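You operate a simulated robot arm through the tools that you are given. There is no shell and no other tool. Be economical: measure what you need, move in short steps, check, and stop when the job is done.

You are at the controls of a simulated two-armed robot. One attempt, no reset.

## Task
Lift the lid of bin marked waste open.

It is judged by the outcome, as a careful person would: the job done as asked, and still so three seconds after it is handed in. It fails if anything else is knocked over, pushed out of place, dropped, spilled or broken. Lids that push on must go on centred and level and be pressed home; caps that screw on are set level and turned clockwise until they are tight.

## Robot
Two 7-joint arms with two-finger parallel grippers on one trunk, on a base that drives. Base frame: it is fixed to the floor where the robot stands at the start and does not move with it; the origin is under the middle of the robot, x ahead of it, y to its left, z up. Readings come in mm, rad, newtons and seconds.
The left shoulder is at the start at [70, 134, 935], the right one opposite. With the tool pointing down near the work surface each hand reaches from about 100 to 600 mm from the robot's upright axis, wherever it stands, measured 20 degrees to its own side. Places, roughly: lid of bin marked waste [700, 0, 500]. Payload 1.57 kg a hand.
The tool frame of a hand sits at the grasp point between the pads (the TCP): z along the fingers, y along the line on which they close. The tips reach 30 mm beyond it. Largest opening 80 mm; finger width 17, thickness 12; the body of the gripper, 40 by 82 mm, starts 80 mm behind the TCP.
Orientation is told as [roll, pitch, yaw] about the base's x, y, z axes, in that order, counted from this pose: with the fingers straight down and closing along the base's y, the tool's x points along the base's -x, its y along +y and its z along -z.

## Interface
- The arms move only by the tool nudge_tool. It takes "left_increments", "right_increments" or both (then of equal length, played together; a hand with none holds still); each is a list of rows, each a list of 7 numbers: the gripper command, from -1 (fully open) to 1 (shut), values between in proportion, then the shift along the tool's x, y, z in units of 40 mm (1.0 is 40 mm), then the turn, a rotation vector about the tool's x, y, z in units of 6 degrees (1.0 is 6 degrees). In form: [[gripper, dx, dy, dz, ax, ay, az], ...]. A call has 1 to 10 rows; each row shifts and turns the commanded pose from where the row before left it, along the tool's axes as they then stand. A call with a number of a shift or a turn outside -1 to 1 is refused whole. Each row takes 0.2 s and may step no farther than 50 mm and 0.15 rad from the row before; otherwise, or with a gripper value out of range, the whole call is refused. Where a pose cannot be reached the arm comes as near as it can. A force on the tool above 40 N (or 10 N above the force at the start of the call, whichever is more), or a blocked arm, ends the call early, and 0.2 s more pass. The fingers move at their own pace (about 153 mm/s each) and stop on an object; they squeeze with about 26 N. The grip force told is the motor's: it shows also when the fingers shut on nothing. Time passes only in rows, and 0.2 s behind the last, so rows that do not move let the fingers close. It gives the time, the measured TCP pose, the force on the tool (base axes), the opening and the grip force at its end, in the units of the frame above (readings bear some noise), with the torque about the TCP (base axes, N m) and any sound that the robot's microphone picked up, and new pictures: "pictures" is both (left out), scene, wrist or none (wrist: the cameras of the hands that moved).
- Cameras (640 x 400 px; columns grow to the right, rows downward): "scene" is now at [137.6, -14.7, 1165.1]; the picture's right is [-0.16, -0.99, 0.00], its down [-0.56, 0.09, -0.83] and it looks along [0.81, -0.14, -0.56] (base axes); focal length 221 px, centre (320, 200). "left" rides on the left gripper at [72, 7, -122] in its tool frame; the picture's right is [-0.09, 1.00, 0.00], its down [-0.84, -0.08, -0.54] and it looks along [-0.54, -0.05, 0.84] (tool axes); focal length 238 px, centre (320, 200). "right" rides on the right gripper at [72, -7, -122] in its tool frame; the picture's right is [0.09, 1.00, 0.00], its down [-0.84, 0.08, -0.54] and it looks along [-0.54, 0.05, 0.84] (tool axes); focal length 238 px, centre (320, 200). There is no depth. A picture from a camera that has moved, and an enlarged one, comes with that camera's place and axes in the base frame and with its lens.
- raise_lower(by): slides the trunk up (or, below 0, down) by that many mm; the arms and the scene camera ride with it, the base frame stays. It gives what a move gives, with no picture.
- drive_base(legs): drives the robot by 1 to 6 legs, each [ahead, left, turn to the left] in mm, mm and rad, along the robot's own axes; the way and the turn of a leg run together, so that a leg with both is an arc; at most 1500 mm and 3.142 rad a leg. The arms and the cameras ride along, it lands a little off, and it stops where it bumps. It gives what a move gives, and a new picture of the scene camera.
- pan_tilt(pan, tilt): turns the head with the scene camera to pan (to the left, within 1.501 rad either way) and tilt (down, from -0.506 to 1.204), counted from straight ahead of the robot. It gives what a move gives, and a new picture of the scene camera.
- enlarge(camera, box): a new picture of the part [left, top, right, bottom] of that camera's present view, enlarged. No time passes.
- hand_in(): hands the job in; it is judged then, once.

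Work in short steps. Places have to be worked out from the pictures, the camera data and where the tool is seen: move nearer, look again, correct. Check each grasp and each placing, and mend what went wrong. You have 120 turns and 260 pictures in all, those below and enlarged ones among them. Open the grippers and draw the arms clear of the work before you hand the job in, unless the task says otherwise; then end with one line.

The tools are called after "Emit:" as a command line: name --argument value ..., lists and objects as JSON in quotes. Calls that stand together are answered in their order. nudge_tool: Moves the arms, as the interface text tells. Its arguments: {"type":"object","properties":{"left_increments":{"type":"array"},"right_increments":{"type":"array"},"pictures":{"type":"string","enum":["both","scene","wrist","none"]}},"required":[]} The other tools are called the same way: raise_lower (by) slides the trunk up or down; drive_base (legs) drives the base; pan_tilt (pan, tilt) turns the head that bears the scene camera; enlarge (camera, box) takes an enlarged picture of a part of a camera's view; hand_in () hands the job in.

At the start:

```text
t: 0.0
left_ee_pos: [460.7, 221.5, 1016.0]
left_tool_rot: [0.0, 0.0, 0.001]
left_contact_force: [0.7, 0.6, -0.3]
left_moment: [0.02, 0.03, 0.02]
left_grip_width: 80.2
left_grasp_force: 0.1
right_ee_pos: [400.1, -203.6, 1052.3]
right_tool_rot: [0.0, 0.001, 0.0]
right_contact_force: [-0.1, -0.4, 0.8]
right_moment: [-0.01, 0.02, -0.01]
right_grip_width: 80.0
right_grasp_force: 0.1
trunk travel left (down, up): [-509.0, 431.0]
robot x, y, heading: [0.5, -2.8, -0.0]
head pan, tilt: [-0.164, 0.6]
```

scene: 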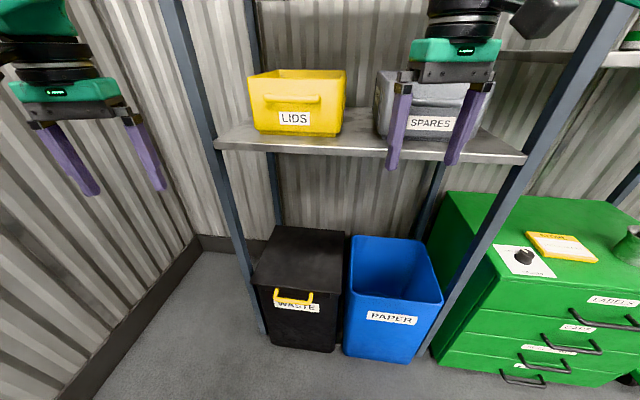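
right: 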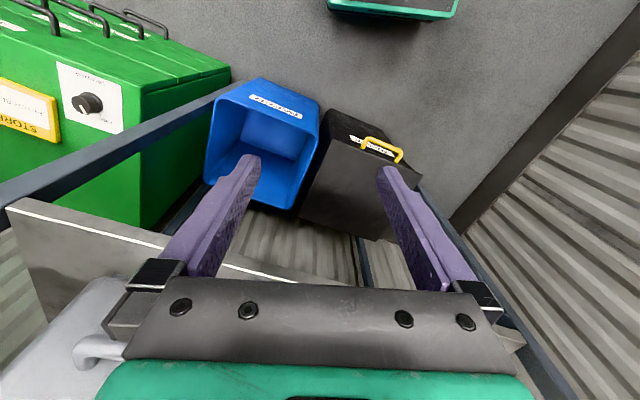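
left: 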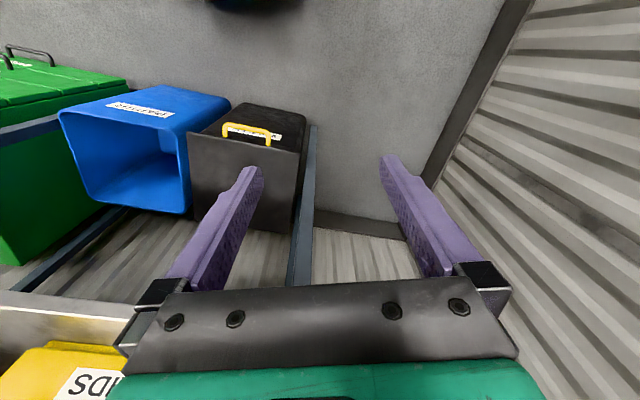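

The black bin marked WASTE stands under the shelf, with a yellow handle on the front of its lid. I'll enlarge it to measure.

Emit:
enlarge --camera "scene" --box '[220, 210, 380, 360]'

Emit:
enlarge --camera "left" --box '[160, 90, 340, 240]'

```text
2.67 times, centred on (300, 285) of scene
camera zoom: at [137.6, -14.7, 1165.1], right [-0.16, -0.99, 0.0], down [-0.56, 0.09, -0.83], along [0.81, -0.14, -0.56], focal length 590 px, centre (373, -27)
```

zoom: 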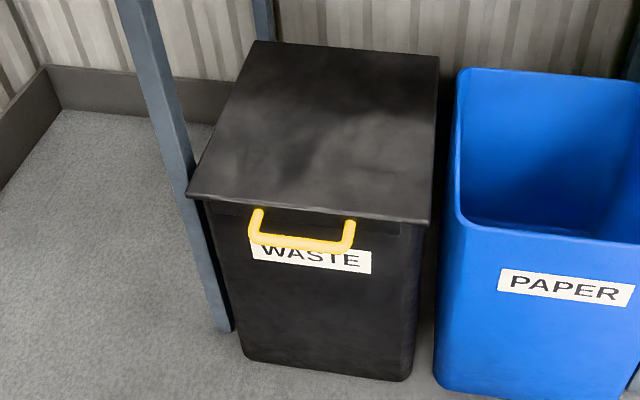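

```text
2.67 times, centred on (250, 165) of left
camera zoom: at [388.4, 227.5, 1137.4], right [0.09, 1.0, 0.0], down [0.84, -0.08, 0.54], along [0.54, -0.05, -0.84], focal length 636 px, centre (507, 293)
```

zoom: 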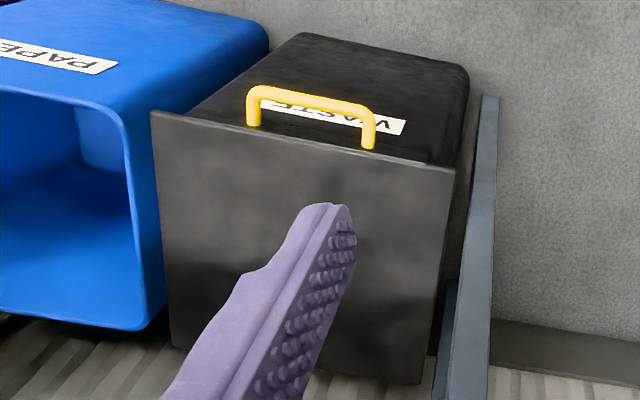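

The handle bar triangulates to roughly (579,63,464)–(550,-57,464), with the lid hinged at the back and the bin yawed about -13.5°. My plan is to hook the left fingers under the bar pointing forward, then lift and push the lid over. First I'll tuck the right arm back and lower the trunk.

Emit:
nudge_tool --right_increments '[[1, 1, 0, 0, 0, 0, 0], [1, 1, 0, 0, 0, 0, 0], [1, 1, 0, 0, 0, 0, 0], [1, 1, 0, 0, 0, 0, 0]]' --pictures "none"

Emit:
raise_lower --by -300

Emit:
pan_tilt --pan 0.0 --tilt 0.4

```text
t: 1.0
left_ee_pos: [460.0, 221.6, 1018.0]
left_tool_rot: [0.0, -0.002, 0.001]
left_contact_force: [-0.1, -0.9, 0.4]
left_moment: [-0.02, -0.02, 0.04]
left_grip_width: 80.1
left_grasp_force: 0.1
right_ee_pos: [238.1, -204.1, 1052.6]
right_tool_rot: [0.0, -0.003, -0.001]
right_contact_force: [0.2, 0.0, -0.8]
right_moment: [0.02, -0.04, -0.01]
right_grip_width: 0.0
right_grasp_force: 20.9
trunk travel left (down, up): [-509.0, 431.0]
robot x, y, heading: [1.7, 2.5, 0.002]
head pan, tilt: [-0.164, 0.6]
```

```text
t: 4.0
left_ee_pos: [461.5, 221.2, 716.9]
left_tool_rot: [0.0, -0.001, 0.002]
left_contact_force: [-0.9, -0.4, 0.2]
left_moment: [-0.05, 0.01, 0.02]
left_grip_width: 80.0
left_grasp_force: 0.1
right_ee_pos: [240.0, -204.5, 753.6]
right_tool_rot: [0.0, 0.002, 0.0]
right_contact_force: [-0.2, 0.3, -0.7]
right_moment: [0.0, 0.02, 0.01]
right_grip_width: 0.0
right_grasp_force: 21.0
trunk travel left (down, up): [-209.0, 731.0]
robot x, y, heading: [-2.0, -1.5, -0.0]
head pan, tilt: [-0.164, 0.6]
```

```text
t: 4.7
left_ee_pos: [461.9, 221.0, 715.9]
left_tool_rot: [0.001, 0.0, 0.001]
left_contact_force: [0.7, -0.6, -0.8]
left_moment: [0.04, 0.02, 0.02]
left_grip_width: 79.9
left_grasp_force: 0.0
right_ee_pos: [241.4, -204.4, 752.6]
right_tool_rot: [-0.001, 0.0, -0.002]
right_contact_force: [-0.8, -0.4, 1.0]
right_moment: [-0.01, -0.01, -0.04]
right_grip_width: 0.1
right_grasp_force: 21.0
trunk travel left (down, up): [-209.0, 731.0]
robot x, y, heading: [0.5, -0.9, -0.0]
head pan, tilt: [0.0, 0.4]
camera scene: at [142.9, -0.3, 883.3], right [0.0, -1.0, 0.0], down [-0.39, 0.0, -0.92], along [0.92, 0.0, -0.39], focal length 221 px, centre (320, 200)
```

scene: 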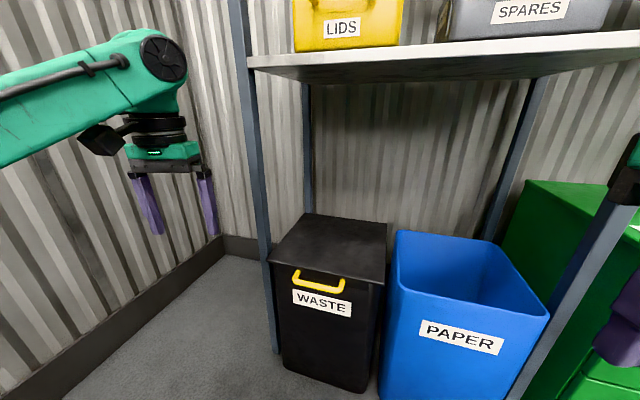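

The shelf underside is near z≈960, which leaves room for a vertical lid. Next I'll turn the left gripper toward pointing forward.

Emit:
nudge_tool --left_increments '[[0, 0, 0, 0, 0, -1, 0], [0, 0, 0, 0, 0, -1, 0], [0, 0, 0, 0, 0, -1, 0], [0, 0, 0, 0, 0, -1, 0], [0, 0, 0, 0, 0, -1, 0], [0, 0, 0, 0, 0, -1, 0], [0, 0, 0, 0, 0, -1, 0], [0, 0, 0, 0, 0, -1, 0], [0, 0, 0, 0, 0, -1, 0], [0, 0, 0, 0, 0, -1, 0]]' --pictures "none"

Emit:
nudge_tool --left_increments '[[0, 0, 0, 0, 0, -1, 0], [0, 0, 0, 0, 0, -1, 0], [0, 0, 0, 0, 0, -1, 0], [0, 0, 0, 0, 0, -1, 0], [0, 0, 0, 0, 0, -1, 0], [0, 0, 0, 0, 0, 0, 0]]' --pictures "scene"

```text
t: 6.9
left_ee_pos: [461.3, 221.5, 716.6]
left_tool_rot: [-0.002, -1.049, 0.002]
left_contact_force: [0.8, 1.2, 0.1]
left_moment: [-0.02, 0.02, -0.06]
left_grip_width: 40.1
left_grasp_force: 0.0
right_ee_pos: [240.9, -203.8, 753.1]
right_tool_rot: [0.001, 0.0, 0.001]
right_contact_force: [-0.5, 0.2, 0.6]
right_moment: [-0.01, -0.01, 0.0]
right_grip_width: 0.2
right_grasp_force: 21.2
trunk travel left (down, up): [-209.0, 731.0]
robot x, y, heading: [2.0, -1.5, 0.0]
head pan, tilt: [0.0, 0.4]
```

```text
t: 8.3
left_ee_pos: [461.1, 220.5, 716.4]
left_tool_rot: [-0.002, -1.101, 0.002]
left_contact_force: [1.0, 0.1, 0.0]
left_moment: [0.01, 0.0, -0.01]
left_grip_width: 40.3
left_grasp_force: 0.0
left hand out of reach, approached as far as the arm can: row 1, 2, 3, 4, 5
right_ee_pos: [241.0, -203.5, 752.2]
right_tool_rot: [0.0, -0.001, 0.0]
right_contact_force: [-0.9, -0.6, -0.1]
right_moment: [0.02, 0.01, -0.02]
right_grip_width: 0.0
right_grasp_force: 21.2
trunk travel left (down, up): [-209.0, 731.0]
robot x, y, heading: [5.8, -4.4, 0.0]
head pan, tilt: [0.0, 0.4]
camera scene: at [142.9, -0.2, 883.3], right [0.0, -1.0, 0.0], down [-0.39, 0.0, -0.92], along [0.92, 0.0, -0.39], focal length 221 px, centre (320, 200)
```

scene: 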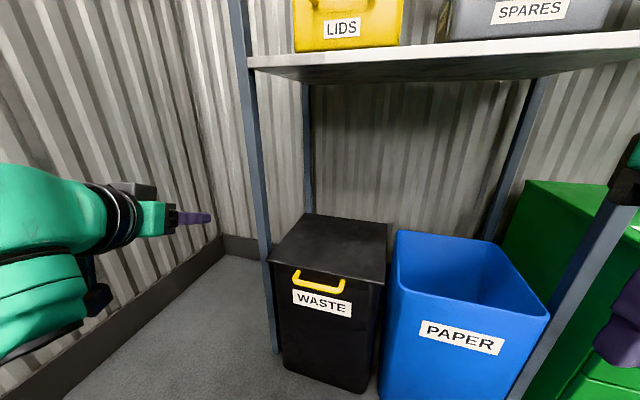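

The arm is too folded to finish the turn there, so I'll extend forward, inward and slightly down, then continue turning.

Emit:
nudge_tool --left_increments '[[0, 0, -0.67, 0.75, 0, 0, 0], [0, 0, -0.67, 0.75, 0, 0, 0], [0, 0, -0.67, 0.75, 0, 0, 0], [0, 0, 0, 0, 0, 0, 0]]' --pictures "none"

```text
t: 9.3
left_ee_pos: [543.3, 142.0, 676.6]
left_tool_rot: [-0.001, -1.097, 0.003]
left_contact_force: [0.5, -0.1, 0.3]
left_moment: [0.02, 0.02, 0.03]
left_grip_width: 40.0
left_grasp_force: 0.1
right_ee_pos: [240.8, -205.0, 751.7]
right_tool_rot: [0.0, 0.0, -0.001]
right_contact_force: [-0.4, -0.2, 0.5]
right_moment: [0.0, -0.01, 0.06]
right_grip_width: 0.0
right_grasp_force: 21.0
trunk travel left (down, up): [-209.0, 731.0]
robot x, y, heading: [1.2, -0.2, -0.002]
head pan, tilt: [0.0, 0.4]
```

The command follows the reached pose. I'll finish the pitch, then add the yaw of -13.6°.

Emit:
nudge_tool --left_increments '[[0, 0, 0, 0, 0, -1, 0], [0, 0, 0, 0, 0, -1, 0], [0, 0, 0, 0, 0, -1, 0], [0, 0, 0, 0, 0, -1, 0], [0, 0, 0, 0, 0, -0.5, 0], [0, 0, 0, 0, 1, 0, 0], [0, 0, 0, 0, 1, 0, 0], [0, 0, 0, 0, 0.27, 0, 0], [0, 0, 0, 0, 0, 0, 0]]' --pictures "both"

```text
t: 11.3
left_ee_pos: [541.1, 141.6, 675.5]
left_tool_rot: [-2.739, -1.572, 2.501]
left_contact_force: [-0.2, -0.2, -0.9]
left_moment: [0.04, 0.01, -0.03]
left_grip_width: 39.8
left_grasp_force: 0.0
right_ee_pos: [240.5, -205.3, 753.3]
right_tool_rot: [0.0, -0.001, 0.0]
right_contact_force: [0.2, 0.1, 0.5]
right_moment: [0.0, 0.0, 0.03]
right_grip_width: 0.0
right_grasp_force: 21.1
trunk travel left (down, up): [-209.0, 731.0]
robot x, y, heading: [1.6, 1.5, -0.002]
head pan, tilt: [0.0, 0.4]
camera scene: at [142.9, -0.2, 883.3], right [0.0, -1.0, 0.0], down [-0.39, 0.0, -0.92], along [0.92, 0.0, -0.39], focal length 221 px, centre (320, 200)
camera left: at [423.6, 175.8, 602.7], right [0.23, 0.97, 0.09], down [-0.55, 0.05, 0.84], along [0.81, -0.25, 0.54], focal length 238 px, centre (320, 200)
```

scene: 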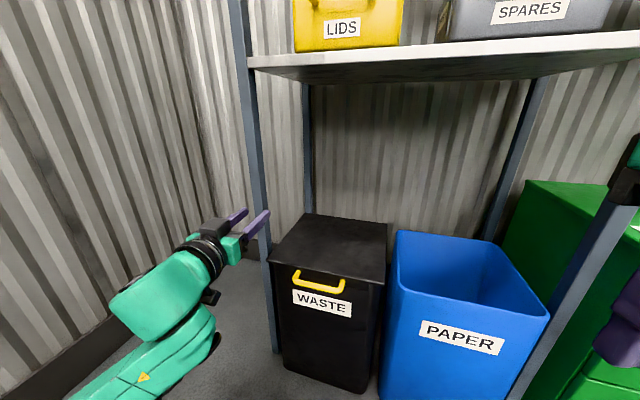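
left: 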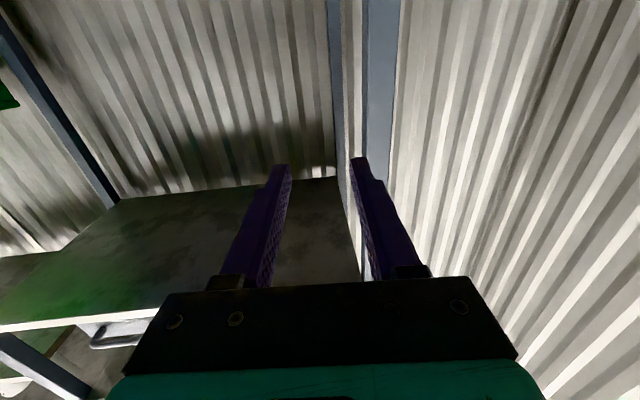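

Orientation is right. I'll take a closer look at the handle from this lower view before approaching.

Emit:
enlarge --camera "scene" --box '[256, 240, 396, 330]'

```text
4.44 times, centred on (326, 285) of scene
camera zoom: at [142.9, -0.2, 883.3], right [0.0, -1.0, 0.0], down [-0.39, 0.0, -0.92], along [0.92, 0.0, -0.39], focal length 983 px, centre (293, -178)
```

zoom: 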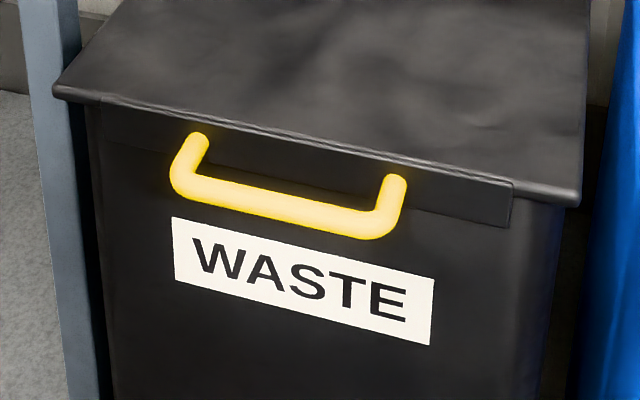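

The bar centre is about (572,5,464), round and roughly 12 mm thick, standing 35–40 mm off the lid skirt. I'll back the base 90 mm for clearance, then lower the hand to a standoff below bar height.

Emit:
drive_base --legs '[[-90, 0, 0]]'

Emit:
nudge_tool --left_increments '[[0.1, 0.75, -0.39, 0, 0, 0, 0], [0.1, 0.75, -0.39, 0, 0, 0, 0], [0.1, 0.75, -0.39, 0, 0, 0, 0], [0.1, 0.75, -0.39, 0, 0, 0, 0], [0.1, 0.75, -0.39, 0, 0, 0, 0], [0.1, 0.75, -0.39, 0, 0, 0, 0], [0.1, 0.75, -0.39, 0, 0, 0, 0], [0.1, 0.75, -0.39, 0, 0, 0, 0], [0.1, 0, 0, 0, 0, 0, 0]]' --pictures "both"

```text
t: 12.4
left_ee_pos: [450.5, 140.3, 674.7]
left_tool_rot: [-2.115, -1.57, 1.877]
left_contact_force: [-0.1, 0.4, 0.3]
left_moment: [-0.02, -0.02, -0.03]
left_grip_width: 40.1
left_grasp_force: 0.1
right_ee_pos: [149.8, -203.8, 753.0]
right_tool_rot: [0.0, -0.001, 0.0]
right_contact_force: [-0.5, -0.7, 0.4]
right_moment: [0.0, -0.05, 0.04]
right_grip_width: 0.0
right_grasp_force: 21.1
trunk travel left (down, up): [-209.0, 731.0]
robot x, y, heading: [-90.7, 0.7, 0.002]
head pan, tilt: [0.0, 0.4]
camera scene: at [51.7, -0.3, 883.4], right [0.0, -1.0, 0.0], down [-0.39, 0.0, -0.92], along [0.92, 0.0, -0.39], focal length 221 px, centre (320, 200)
```

scene: 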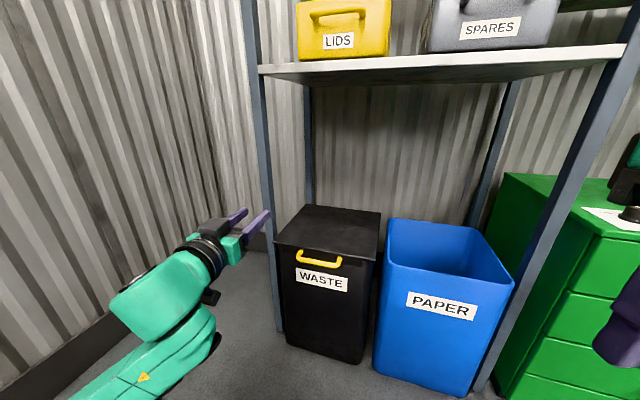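

```text
t: 14.4
left_ee_pos: [421.9, 27.3, 428.0]
left_tool_rot: [1.498, -1.504, -1.748]
left_contact_force: [0.2, -0.1, -0.8]
left_moment: [0.0, 0.0, 0.03]
left_grip_width: 36.0
left_grasp_force: 0.0
right_ee_pos: [149.5, -204.0, 752.3]
right_tool_rot: [-0.001, -0.001, 0.001]
right_contact_force: [0.2, 0.3, -1.0]
right_moment: [-0.04, 0.03, 0.01]
right_grip_width: 0.0
right_grasp_force: 21.3
trunk travel left (down, up): [-209.0, 731.0]
robot x, y, heading: [-93.0, 1.2, -0.001]
head pan, tilt: [0.0, 0.4]
camera scene: at [52.0, -0.4, 883.4], right [0.0, -1.0, 0.0], down [-0.39, 0.0, -0.92], along [0.92, 0.0, -0.39], focal length 221 px, centre (320, 200)
camera left: at [304.9, 67.1, 356.8], right [0.25, 0.96, 0.16], down [-0.55, 0.01, 0.83], along [0.8, -0.29, 0.53], focal length 238 px, centre (320, 200)
```

scene: 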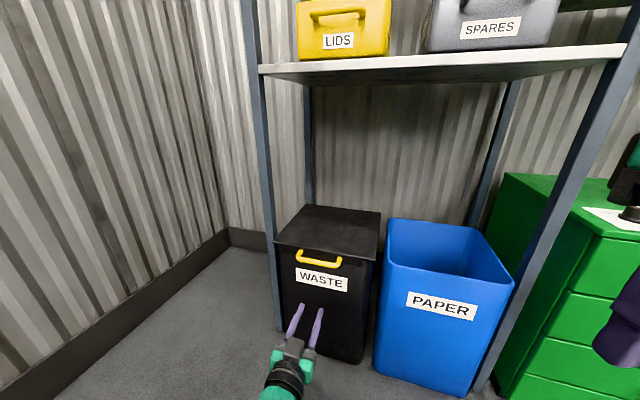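
left: 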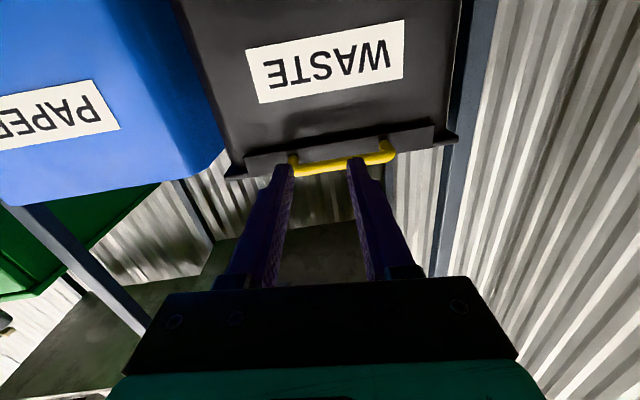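

The fingers are below bar height and aligned with it. I'll shift 16 mm left and advance about 140 mm so the tips sit under the bar.

Emit:
nudge_tool --left_increments '[[0.1, 0, 0.1, 0.88, 0, 0, 0], [0.1, 0, 0.1, 0.88, 0, 0, 0], [0.1, 0, 0.1, 0.88, 0, 0, 0], [0.1, 0, 0.1, 0.8, 0, 0, 0], [0.1, 0, 0, 0, 0, 0, 0]]' --pictures "both"

Emit:
enlarge --camera "scene" --box '[256, 220, 396, 310]'

```text
t: 15.2
left_ee_pos: [501.7, 48.9, 398.5]
left_tool_rot: [1.243, -1.4, -1.473]
left_contact_force: [1.1, 0.3, 0.3]
left_moment: [-0.01, 0.06, -0.01]
left_grip_width: 36.2
left_grasp_force: 0.1
right_ee_pos: [151.6, -203.7, 752.2]
right_tool_rot: [0.0, 0.002, 0.001]
right_contact_force: [-1.3, -1.1, -0.5]
right_moment: [0.01, -0.03, 0.01]
right_grip_width: 0.1
right_grasp_force: 21.7
trunk travel left (down, up): [-209.0, 731.0]
robot x, y, heading: [-90.8, -0.8, -0.004]
head pan, tilt: [0.0, 0.4]
stopped in row 3 (left hand): the arm was blocked; the commanded pose is now the measured one
camera scene: at [52.0, -0.3, 883.4], right [0.0, -1.0, 0.0], down [-0.39, 0.0, -0.92], along [0.92, 0.0, -0.39], focal length 221 px, centre (320, 200)
camera left: at [383.1, 94.2, 334.4], right [0.23, 0.94, 0.25], down [-0.53, -0.09, 0.84], along [0.81, -0.33, 0.48], focal length 238 px, centre (320, 200)
```

scene: 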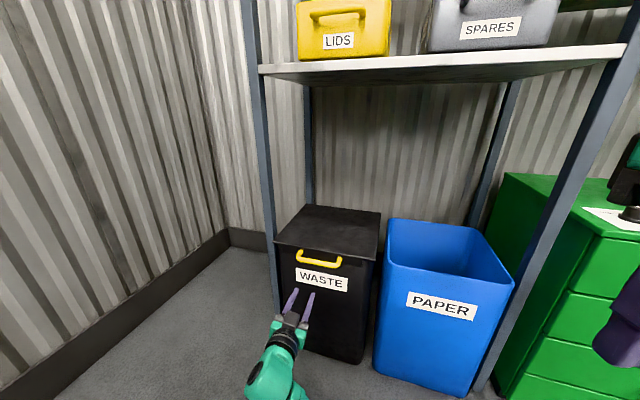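
left: 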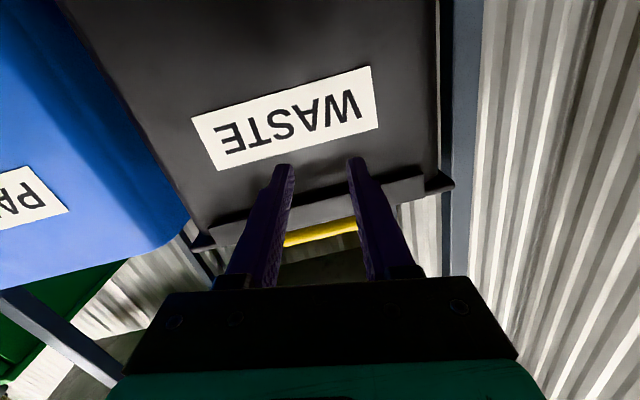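

```text
4.44 times, centred on (326, 265) of scene
camera zoom: at [52.0, -0.3, 883.4], right [0.0, -1.0, 0.0], down [-0.39, 0.0, -0.92], along [0.92, 0.0, -0.39], focal length 983 px, centre (293, -89)
```

zoom: 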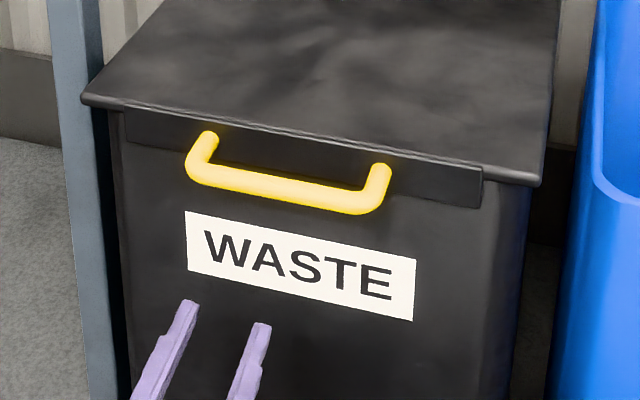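

The arm blocked at a poor configuration — low relative to the shoulder — and sagged and rolled. I'll back off, straighten the roll, raise the hand, and later lower the trunk so the hand works at shoulder height, which worked before.

Emit:
nudge_tool --left_increments '[[0.1, 0, 0, -1, 0, 0, 0], [0.1, 0, 0, -1, 0, 0, 0], [0.1, -0.5, 0, 0, 0, 0, -1], [0.1, -0.5, 0, 0, 0, -0.5, -1], [0.1, -1, 0, 0, 0, 0, -0.2], [0.1, -1, 0, 0, 0, 0, 0], [0.1, -1, 0, 0, 0, 0, 0], [0.1, -1, 0, 0, 0, 0, 0], [0.1, -1, 0, 0, 0, 0, 0], [0.1, 0, 0, 0, 0, 0, 0]]' --pictures "both"

```text
t: 17.4
left_ee_pos: [430.3, 75.1, 644.4]
left_tool_rot: [-1.528, -1.501, 1.3]
left_contact_force: [-0.2, 0.6, 0.3]
left_moment: [0.01, 0.02, -0.01]
left_grip_width: 36.0
left_grasp_force: 0.0
right_ee_pos: [150.2, -204.5, 752.4]
right_tool_rot: [0.0, 0.0, -0.001]
right_contact_force: [0.5, -0.5, 0.3]
right_moment: [0.03, 0.01, 0.04]
right_grip_width: 0.3
right_grasp_force: 21.0
trunk travel left (down, up): [-209.0, 731.0]
robot x, y, heading: [-89.8, -3.1, -0.002]
head pan, tilt: [0.0, 0.4]
camera scene: at [52.0, -0.3, 883.3], right [0.0, -1.0, 0.0], down [-0.39, 0.0, -0.92], along [0.92, 0.0, -0.39], focal length 221 px, centre (320, 200)
camera left: at [310.6, 103.6, 569.7], right [0.23, 0.97, 0.02], down [-0.53, 0.1, 0.84], along [0.82, -0.2, 0.54], focal length 238 px, centre (320, 200)
```

scene: 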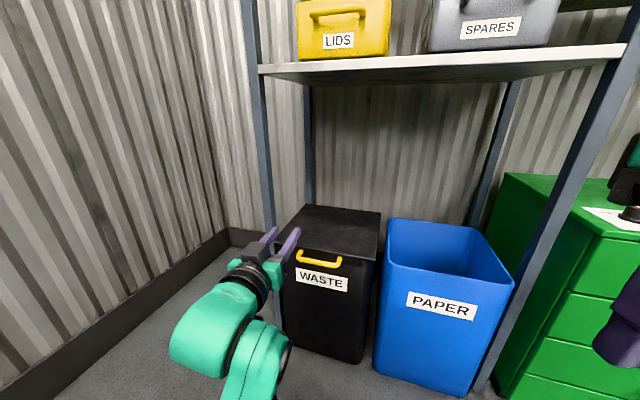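
left: 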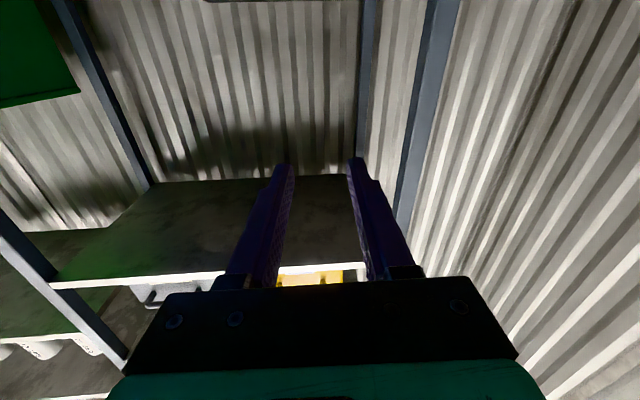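

Orientation is clean again. I'll lower the trunk in two steps and check.

Emit:
raise_lower --by -100

Emit:
raise_lower --by -107

Emit:
pan_tilt --pan 0.0 --tilt 0.4

```text
t: 18.7
left_ee_pos: [429.6, 75.5, 541.8]
left_tool_rot: [-1.528, -1.502, 1.3]
left_contact_force: [-0.4, 0.0, 1.4]
left_moment: [0.0, 0.01, -0.02]
left_grip_width: 35.9
left_grasp_force: 0.1
right_ee_pos: [149.9, -204.1, 651.4]
right_tool_rot: [0.001, -0.001, -0.001]
right_contact_force: [-0.4, 0.2, -0.9]
right_moment: [0.0, -0.04, -0.01]
right_grip_width: 0.4
right_grasp_force: 20.9
trunk travel left (down, up): [-109.0, 831.0]
robot x, y, heading: [-92.5, 3.2, 0.001]
head pan, tilt: [0.0, 0.4]
```

```text
t: 20.3
left_ee_pos: [424.3, 70.6, 535.8]
left_tool_rot: [-1.965, -1.513, 1.736]
left_contact_force: [0.0, -0.2, -0.2]
left_moment: [0.02, 0.02, 0.03]
left_grip_width: 35.9
left_grasp_force: 0.2
right_ee_pos: [140.4, -209.8, 633.8]
right_tool_rot: [0.011, -0.018, -0.001]
right_contact_force: [0.5, -0.1, -0.1]
right_moment: [-0.03, -0.05, -0.02]
right_grip_width: 0.0
right_grasp_force: 21.0
trunk travel left (down, up): [-80.0, 860.0]
robot x, y, heading: [-90.2, -0.1, 0.001]
head pan, tilt: [0.0, 0.4]
stopped: the arm was blocked; the commanded pose is now the measured one
```

```text
t: 20.9
left_ee_pos: [421.5, 70.2, 538.8]
left_tool_rot: [-2.083, -1.511, 1.855]
left_contact_force: [-0.1, 0.8, 0.2]
left_moment: [0.02, 0.01, -0.01]
left_grip_width: 36.1
left_grasp_force: 0.0
right_ee_pos: [139.2, -210.3, 633.2]
right_tool_rot: [0.015, -0.021, 0.0]
right_contact_force: [0.2, 0.2, 0.1]
right_moment: [-0.03, -0.01, -0.01]
right_grip_width: 0.0
right_grasp_force: 21.2
trunk travel left (down, up): [-80.0, 860.0]
robot x, y, heading: [-89.9, -0.9, 0.001]
head pan, tilt: [0.0, 0.4]
camera scene: at [38.1, -8.5, 764.6], right [0.0, -1.0, -0.01], down [-0.37, 0.01, -0.93], along [0.93, 0.0, -0.37], focal length 221 px, centre (320, 200)
```

scene: 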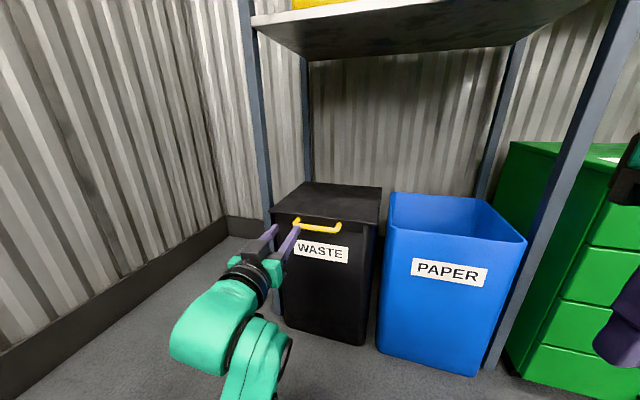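

The elbow bumped the base. I'll raise the trunk again, and instead stand further back so the arm is stretched with its elbow clear.

Emit:
raise_lower --by 130

Emit:
drive_base --legs '[[-140, 0, 0]]'

```text
t: 22.5
left_ee_pos: [431.1, 75.7, 651.0]
left_tool_rot: [-1.81, -1.511, 1.585]
left_contact_force: [-0.2, 0.8, -0.2]
left_moment: [-0.01, -0.02, -0.02]
left_grip_width: 35.9
left_grasp_force: 0.0
right_ee_pos: [151.3, -203.6, 754.2]
right_tool_rot: [0.0, -0.001, 0.0]
right_contact_force: [-0.1, -0.2, -0.5]
right_moment: [0.0, 0.0, -0.01]
right_grip_width: 0.1
right_grasp_force: 21.2
trunk travel left (down, up): [-210.0, 730.0]
robot x, y, heading: [-89.7, 0.5, 0.001]
head pan, tilt: [0.0, 0.4]
```

```text
t: 23.8
left_ee_pos: [289.1, 74.7, 651.8]
left_tool_rot: [-1.82, -1.511, 1.592]
left_contact_force: [-0.5, -0.4, -0.7]
left_moment: [-0.02, 0.01, 0.0]
left_grip_width: 36.0
left_grasp_force: 0.0
right_ee_pos: [7.3, -204.3, 754.3]
right_tool_rot: [-0.001, 0.0, -0.003]
right_contact_force: [-0.6, 0.3, 0.9]
right_moment: [0.04, -0.04, -0.03]
right_grip_width: 0.0
right_grasp_force: 21.6
trunk travel left (down, up): [-210.0, 730.0]
robot x, y, heading: [-232.0, 0.6, 0.002]
head pan, tilt: [0.0, 0.4]
camera scene: at [-90.2, -0.3, 884.8], right [0.0, -1.0, 0.0], down [-0.39, 0.0, -0.92], along [0.92, 0.0, -0.39], focal length 221 px, centre (320, 200)
```

scene: 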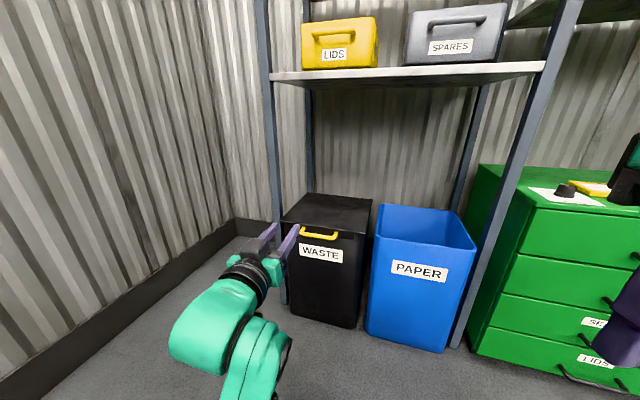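

Now extending forward about 165 mm at this height.

Emit:
nudge_tool --left_increments '[[0.1, 0, 0, 0.9, 0, 0, 0], [0.1, 0, 0, 0.9, 0, 0, 0], [0.1, 0, 0, 0.9, 0, 0, 0], [0.1, 0, 0, 0.9, 0, 0, 0], [0.1, 0, 0, 0.5, 0, 0, 0], [0.1, 0, 0, 0, 0, 0, 0]]' --pictures "none"

Emit:
nudge_tool --left_increments '[[0.1, 0.75, 0, 0, 0, 0, 0], [0.1, 0.75, 0, 0, 0, 0, 0], [0.1, 0.75, 0, 0, 0, 0, 0], [0.1, 0.75, 0, 0, 0, 0, 0], [0.1, 0.75, 0, 0, 0, 0, 0], [0.1, 0.75, 0, 0, 0, 0, 0], [0.1, 0.75, 0, 0, 0, 0, 0], [0.1, 0, 0, 0, 0, 0, 0]]' --pictures "both"

```text
t: 25.2
left_ee_pos: [449.7, 38.4, 654.1]
left_tool_rot: [-1.823, -1.508, 1.594]
left_contact_force: [-0.7, 0.1, -0.3]
left_moment: [-0.01, -0.01, -0.01]
left_grip_width: 36.0
left_grasp_force: 0.1
right_ee_pos: [6.7, -205.3, 752.5]
right_tool_rot: [0.001, 0.0, -0.001]
right_contact_force: [-0.1, 0.1, 0.0]
right_moment: [0.0, -0.04, -0.01]
right_grip_width: 0.0
right_grasp_force: 21.4
trunk travel left (down, up): [-210.0, 730.0]
robot x, y, heading: [-230.9, -1.1, -0.01]
head pan, tilt: [0.0, 0.4]
```

```text
t: 26.8
left_ee_pos: [465.7, 98.5, 454.6]
left_tool_rot: [1.887, -1.483, -2.04]
left_contact_force: [-0.5, 0.6, 0.3]
left_moment: [0.02, -0.01, 0.03]
left_grip_width: 35.8
left_grasp_force: 0.0
right_ee_pos: [7.2, -204.9, 754.2]
right_tool_rot: [0.001, 0.0, -0.002]
right_contact_force: [-0.1, -0.1, -1.2]
right_moment: [-0.01, 0.0, -0.04]
right_grip_width: 0.1
right_grasp_force: 21.7
trunk travel left (down, up): [-210.0, 730.0]
robot x, y, heading: [-235.1, 0.8, -0.004]
head pan, tilt: [0.0, 0.4]
stopped in row 8 (left hand): the arm was blocked; the commanded pose is now the measured one
camera scene: at [-90.0, -0.3, 884.7], right [0.0, -1.0, 0.0], down [-0.39, 0.0, -0.92], along [0.92, 0.0, -0.39], focal length 221 px, centre (320, 200)
camera left: at [348.1, 128.2, 380.0], right [0.15, 0.97, 0.17], down [-0.58, -0.06, 0.81], along [0.8, -0.22, 0.56], focal length 238 px, centre (320, 200)
```

scene: 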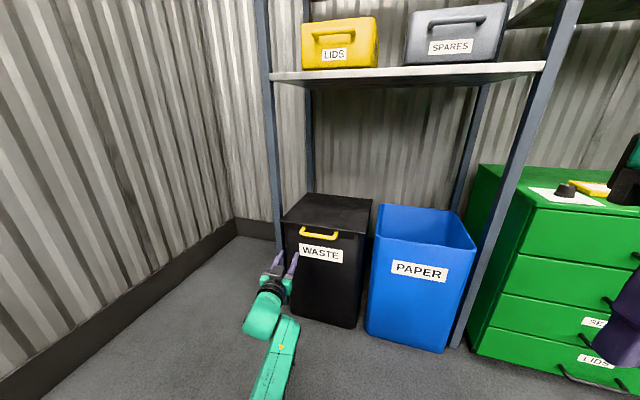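
left: 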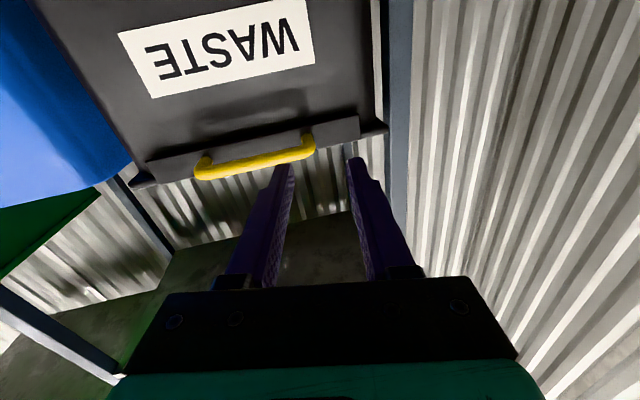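

The elbow still jams low. If I raise the trunk and stretch the arm down and forward, the elbow stays on the shoulder-to-wrist line, well above the base. I'll raise 170 mm and fix roll, yaw and lateral offset.

Emit:
raise_lower --by 170

Emit:
nudge_tool --left_increments '[[0.1, 0, -0.4, 0, 0.4, 0, -0.8], [0.1, 0, -0.4, 0, 0.4, 0, -0.8], [0.1, 0, -0.5, 0, 0, 0, 0], [0.1, 0, -0.4, 0, 0, 0, 0], [0.1, 0, 0, 0, 0, 0, 0]]' --pictures "both"

```text
t: 28.7
left_ee_pos: [465.7, 98.1, 624.1]
left_tool_rot: [1.861, -1.486, -2.015]
left_contact_force: [0.4, 0.9, -0.3]
left_moment: [0.02, 0.02, -0.06]
left_grip_width: 36.0
left_grasp_force: 0.1
right_ee_pos: [8.2, -204.2, 923.1]
right_tool_rot: [0.001, 0.001, -0.001]
right_contact_force: [-0.3, -0.2, 0.6]
right_moment: [0.0, -0.02, 0.0]
right_grip_width: 0.0
right_grasp_force: 20.9
trunk travel left (down, up): [-380.0, 560.0]
robot x, y, heading: [-232.9, 2.0, -0.005]
head pan, tilt: [0.0, 0.4]
```

```text
t: 30.0
left_ee_pos: [459.2, 89.2, 611.2]
left_tool_rot: [1.759, -1.537, -1.942]
left_contact_force: [0.0, 0.6, -0.3]
left_moment: [0.0, 0.0, 0.05]
left_grip_width: 36.1
left_grasp_force: 0.1
right_ee_pos: [8.2, -203.3, 923.2]
right_tool_rot: [0.002, 0.001, -0.001]
right_contact_force: [-0.4, -0.7, 0.1]
right_moment: [0.03, -0.01, -0.01]
right_grip_width: 0.0
right_grasp_force: 21.3
trunk travel left (down, up): [-380.0, 560.0]
robot x, y, heading: [-230.8, 1.7, -0.001]
head pan, tilt: [0.0, 0.4]
stopped in row 5 (left hand): the arm was blocked; the commanded pose is now the measured one
camera scene: at [-89.8, -0.2, 1054.7], right [0.0, -1.0, 0.0], down [-0.39, 0.0, -0.92], along [0.92, 0.0, -0.39], focal length 221 px, centre (320, 200)
camera left: at [340.6, 119.4, 537.7], right [0.18, 0.98, 0.13], down [-0.56, -0.01, 0.83], along [0.81, -0.22, 0.54], focal length 238 px, centre (320, 200)
```

scene: 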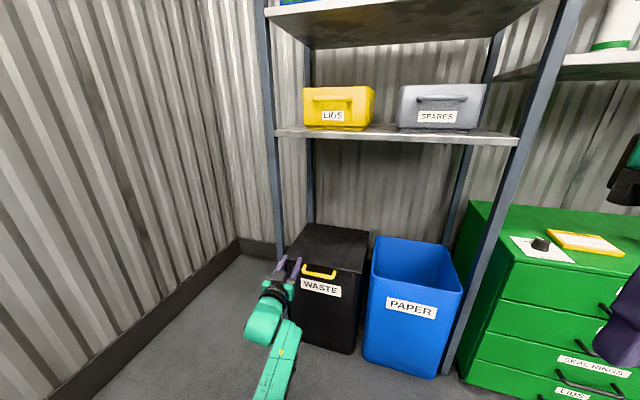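
left: 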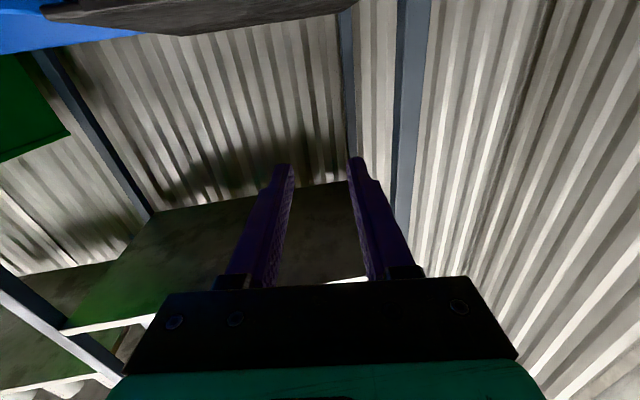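

It still blocked with the elbow high, and motion to the right is what fails, so the upper arm is probably pressing on the trunk. I'll swing the hand out to the left, then turn the base about -0.25 rad so the bin sits squarely in front of the left arm.

Emit:
nudge_tool --left_increments '[[0.1, 0, 0.8, 0, -0.6, 0, 0], [0.1, 0, 0.8, 0, -0.6, 0, 0], [0.1, 0, 0.8, 0, -0.6, 0, -0.4], [0.1, 0, 0.4, 0, -0.6, 0, -0.4], [0.1, 0, 0, 0, 0, 0, -0.4], [0.1, 0, 0, 0, 0, 0, 0]]' --pictures "none"

Emit:
drive_base --legs '[[0, 0, -0.25]]'

```text
t: 31.4
left_ee_pos: [470.9, 219.5, 615.3]
left_tool_rot: [-1.78, -1.512, 1.869]
left_contact_force: [-0.2, -0.1, -0.3]
left_moment: [0.03, 0.02, 0.02]
left_grip_width: 35.8
left_grasp_force: 0.1
right_ee_pos: [7.5, -204.6, 922.8]
right_tool_rot: [-0.001, 0.0, -0.002]
right_contact_force: [0.1, 0.4, -0.2]
right_moment: [0.01, 0.0, -0.02]
right_grip_width: 0.0
right_grasp_force: 21.3
trunk travel left (down, up): [-380.0, 560.0]
robot x, y, heading: [-234.5, 2.4, 0.001]
head pan, tilt: [0.0, 0.4]
```

```text
t: 32.6
left_ee_pos: [504.1, 35.3, 616.9]
left_tool_rot: [-1.823, -1.508, 1.656]
left_contact_force: [0.4, 0.8, -0.3]
left_moment: [0.0, 0.01, 0.01]
left_grip_width: 36.0
left_grasp_force: 0.1
right_ee_pos: [-50.4, -259.6, 923.5]
right_tool_rot: [0.0, -0.002, -0.257]
right_contact_force: [-0.6, -0.5, -0.1]
right_moment: [0.02, -0.01, 0.01]
right_grip_width: 0.0
right_grasp_force: 21.9
trunk travel left (down, up): [-380.0, 560.0]
robot x, y, heading: [-227.7, 1.8, -0.259]
head pan, tilt: [0.0, 0.4]
camera scene: at [-94.6, -36.4, 1054.7], right [-0.25, -0.97, 0.0], down [-0.38, 0.1, -0.92], along [0.89, -0.23, -0.39], focal length 221 px, centre (320, 200)
```

scene: 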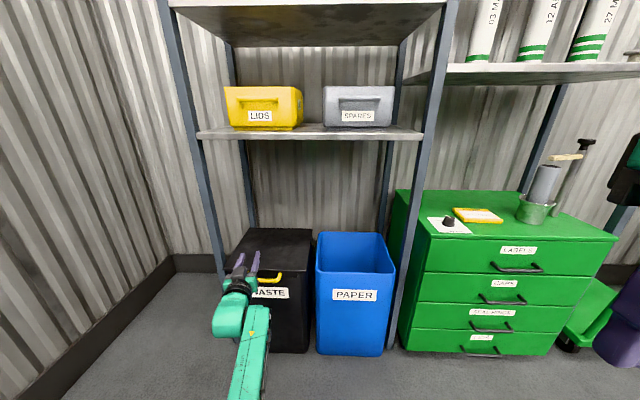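

Now squared up. I'll back off 30 mm and descend to below bar height.

Emit:
nudge_tool --left_increments '[[0.1, 0, 0, -0.8, 0, 0, 0], [0.1, 0.66, -0.05, 0, 0, 0, 0], [0.1, 0.66, -0.05, 0, 0, 0, 0], [0.1, 0.66, -0.05, 0, 0, 0, 0], [0.1, 0.66, -0.05, 0, 0, 0, 0], [0.1, 0.66, -0.05, 0, 0, 0, 0], [0.1, 0.66, -0.05, 0, 0, 0, 0], [0.1, 0.66, -0.05, 0, 0, 0, 0], [0.1, 0, 0, 0, 0, 0, 0]]' --pictures "both"

```text
t: 34.6
left_ee_pos: [477.5, 13.4, 452.2]
left_tool_rot: [-2.216, -1.487, 2.047]
left_contact_force: [-0.1, 1.1, -0.9]
left_moment: [-0.02, 0.01, -0.01]
left_grip_width: 36.1
left_grasp_force: 0.0
left hand out of reach, approached as far as the arm can: row 8
right_ee_pos: [-51.3, -258.0, 923.0]
right_tool_rot: [0.001, 0.001, -0.258]
right_contact_force: [-0.4, -0.6, -0.1]
right_moment: [0.01, 0.02, 0.0]
right_grip_width: 0.1
right_grasp_force: 21.0
trunk travel left (down, up): [-380.0, 560.0]
robot x, y, heading: [-232.8, -1.6, -0.255]
head pan, tilt: [0.0, 0.4]
camera scene: at [-94.5, -36.3, 1054.7], right [-0.25, -0.97, 0.0], down [-0.38, 0.1, -0.92], along [0.89, -0.23, -0.39], focal length 221 px, centre (320, 200)
camera left: at [360.6, 33.7, 373.8], right [0.16, 0.99, 0.03], down [-0.58, 0.08, 0.81], along [0.8, -0.15, 0.58], focal length 238 px, centre (320, 200)
```

scene: 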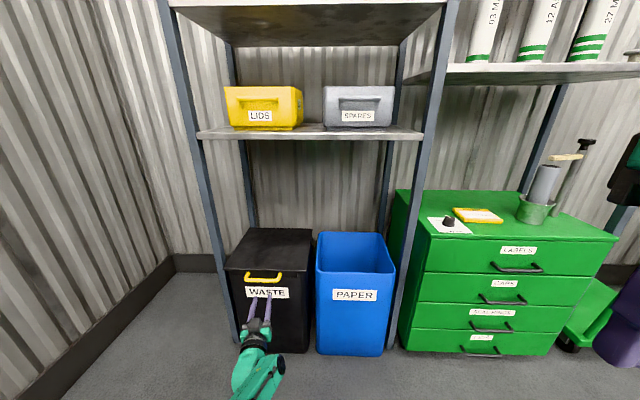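
left: 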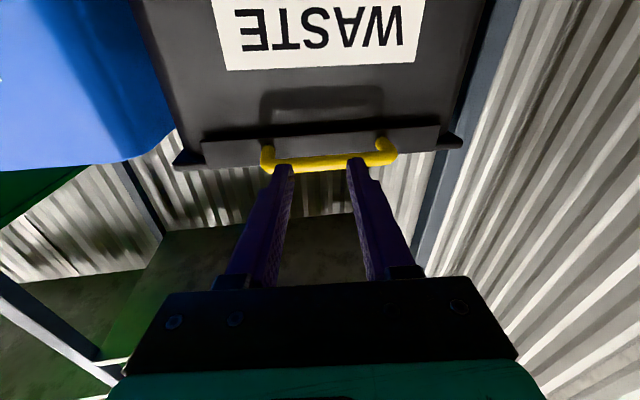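

The fingers are now between the handle legs laterally, and the base heading matches the bin's normal. I'll drop the trunk 15 mm, then advance by driving the base about 80 mm.

Emit:
raise_lower --by -15

Emit:
drive_base --legs '[[60, 0, 0]]'

Emit:
enlarge --camera "left" --box '[160, 80, 480, 280]'

Emit:
enlarge --camera "scene" --box '[200, 220, 340, 360]'

```text
t: 35.3
left_ee_pos: [477.3, 12.5, 437.3]
left_tool_rot: [-2.199, -1.487, 2.03]
left_contact_force: [0.3, -0.1, -1.0]
left_moment: [-0.01, 0.02, -0.01]
left_grip_width: 36.1
left_grasp_force: 0.1
right_ee_pos: [-51.4, -258.3, 910.2]
right_tool_rot: [-0.001, 0.0, -0.256]
right_contact_force: [0.0, 0.4, -0.3]
right_moment: [-0.04, 0.0, 0.01]
right_grip_width: 0.0
right_grasp_force: 21.3
trunk travel left (down, up): [-365.0, 575.0]
robot x, y, heading: [-234.2, -2.9, -0.26]
head pan, tilt: [0.0, 0.4]
```

```text
t: 36.2
left_ee_pos: [536.1, -1.7, 436.2]
left_tool_rot: [-2.184, -1.489, 2.015]
left_contact_force: [0.9, 0.7, -0.5]
left_moment: [0.02, 0.0, -0.01]
left_grip_width: 35.9
left_grasp_force: 0.0
right_ee_pos: [7.8, -273.3, 908.2]
right_tool_rot: [0.0, 0.002, -0.257]
right_contact_force: [0.1, -0.5, 1.5]
right_moment: [0.03, -0.01, 0.0]
right_grip_width: 0.0
right_grasp_force: 20.9
trunk travel left (down, up): [-365.0, 575.0]
robot x, y, heading: [-173.9, -14.3, -0.256]
head pan, tilt: [0.0, 0.4]
camera scene: at [-35.3, -51.7, 1039.5], right [-0.25, -0.97, 0.0], down [-0.38, 0.1, -0.92], along [0.89, -0.23, -0.39], focal length 221 px, centre (320, 200)
```

scene: 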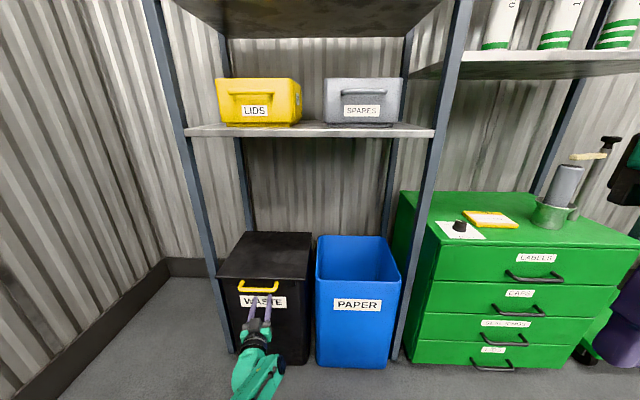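

```text
2.00 times, centred on (320, 180) of left
camera zoom: at [418.8, 18.4, 358.0], right [0.17, 0.99, 0.02], down [-0.58, 0.08, 0.81], along [0.8, -0.15, 0.58], focal length 477 px, centre (320, 240)
```

zoom: 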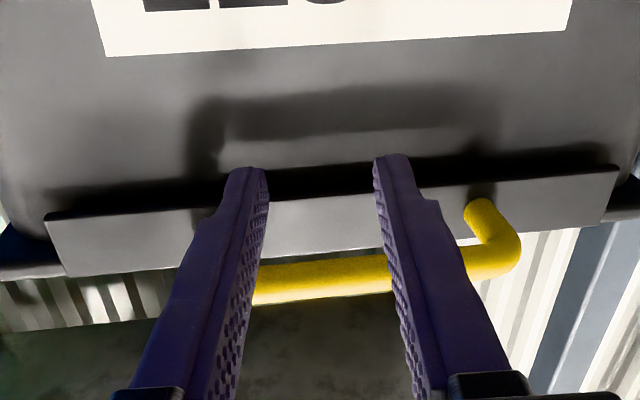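

```text
2.86 times, centred on (270, 290) of scene
camera zoom: at [-35.3, -51.7, 1039.5], right [-0.25, -0.97, 0.0], down [-0.38, 0.1, -0.92], along [0.89, -0.23, -0.39], focal length 632 px, centre (463, -57)
```

zoom: 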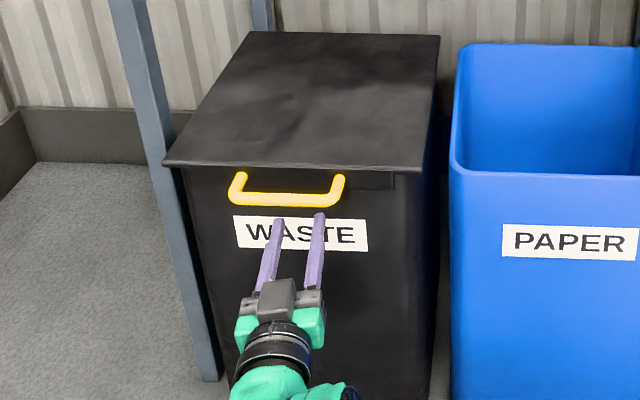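

Tips are just below and about level with the bar. I'll advance 25 mm more with the arm and shift 8 mm left.

Emit:
nudge_tool --left_increments '[[0.1, 0, 0.1, 0.32, 0, 0, 0], [0.1, 0, 0.1, 0.32, 0, 0, 0], [0.1, 0, 0, 0, 0, 0, 0]]' --pictures "wrist"

Emit:
enlarge --camera "scene" --box '[200, 220, 340, 360]'

```text
t: 37.0
left_ee_pos: [556.4, 3.5, 455.6]
left_tool_rot: [-2.188, -1.489, 2.021]
left_contact_force: [-0.3, -0.4, -0.6]
left_moment: [0.02, 0.01, 0.01]
left_grip_width: 35.9
left_grasp_force: 0.0
left hand out of reach, approached as far as the arm can: row 1, 2
right_ee_pos: [6.7, -273.2, 909.8]
right_tool_rot: [0.001, 0.0, -0.256]
right_contact_force: [-0.6, -0.2, -0.2]
right_moment: [-0.02, 0.01, -0.02]
right_grip_width: 0.2
right_grasp_force: 21.6
trunk travel left (down, up): [-365.0, 575.0]
robot x, y, heading: [-173.2, -15.0, -0.258]
head pan, tilt: [0.0, 0.4]
camera left: at [439.5, 24.1, 376.8], right [0.17, 0.99, 0.02], down [-0.58, 0.08, 0.81], along [0.8, -0.15, 0.58], focal length 238 px, centre (320, 200)
```

left: 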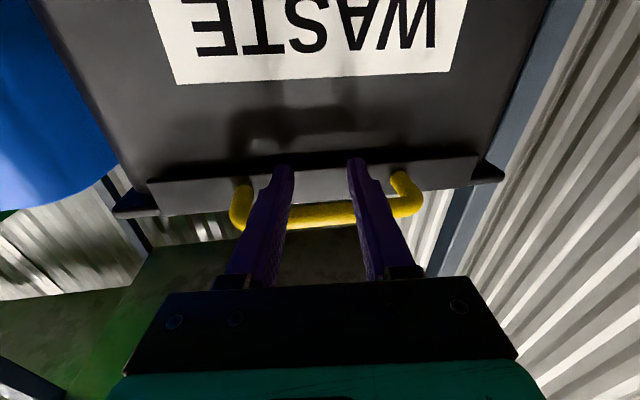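

```text
2.86 times, centred on (270, 290) of scene
camera zoom: at [-36.2, -51.3, 1039.7], right [-0.25, -0.97, 0.0], down [-0.38, 0.1, -0.92], along [0.89, -0.23, -0.39], focal length 632 px, centre (463, -57)
```

zoom: 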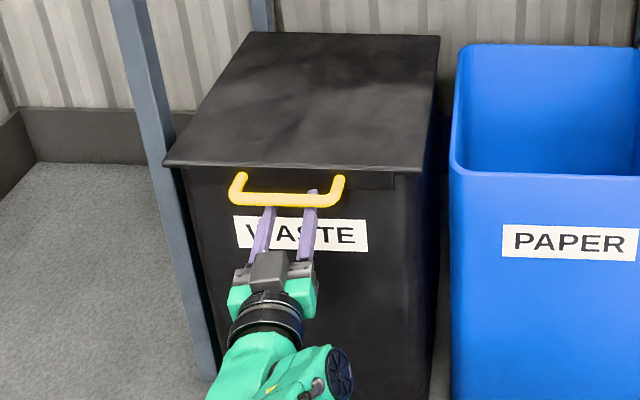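

The hand rose to z≈455 without contact. I'll zoom in to see whether the tips are under or over the bar.

Emit:
enlarge --camera "scene" --box '[245, 270, 295, 305]'

Emit:
enlarge --camera "left" --box '[220, 140, 440, 280]'

```text
11.43 times, centred on (270, 288) of scene
camera zoom: at [-36.2, -51.3, 1039.7], right [-0.25, -0.97, 0.0], down [-0.38, 0.1, -0.92], along [0.89, -0.23, -0.39], focal length 2528 px, centre (891, -800)
```

zoom: 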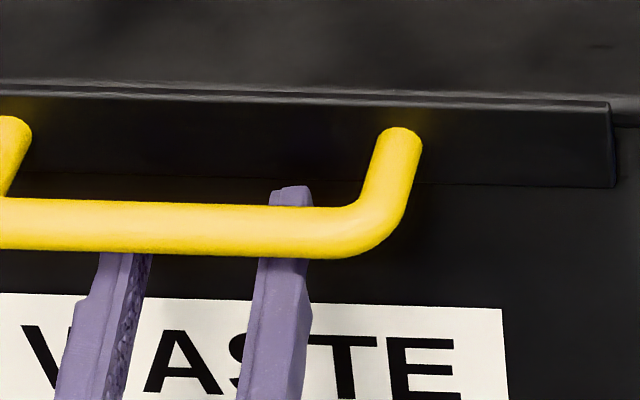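

```text
2.86 times, centred on (330, 210) of left
camera zoom: at [439.5, 24.1, 376.8], right [0.17, 0.99, 0.02], down [-0.58, 0.08, 0.81], along [0.8, -0.15, 0.58], focal length 681 px, centre (291, 171)
```

zoom: 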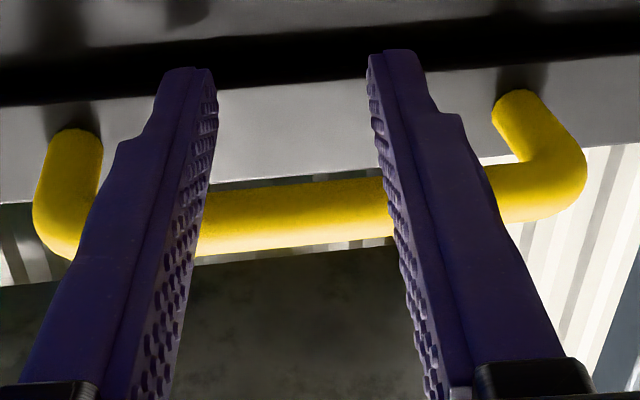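

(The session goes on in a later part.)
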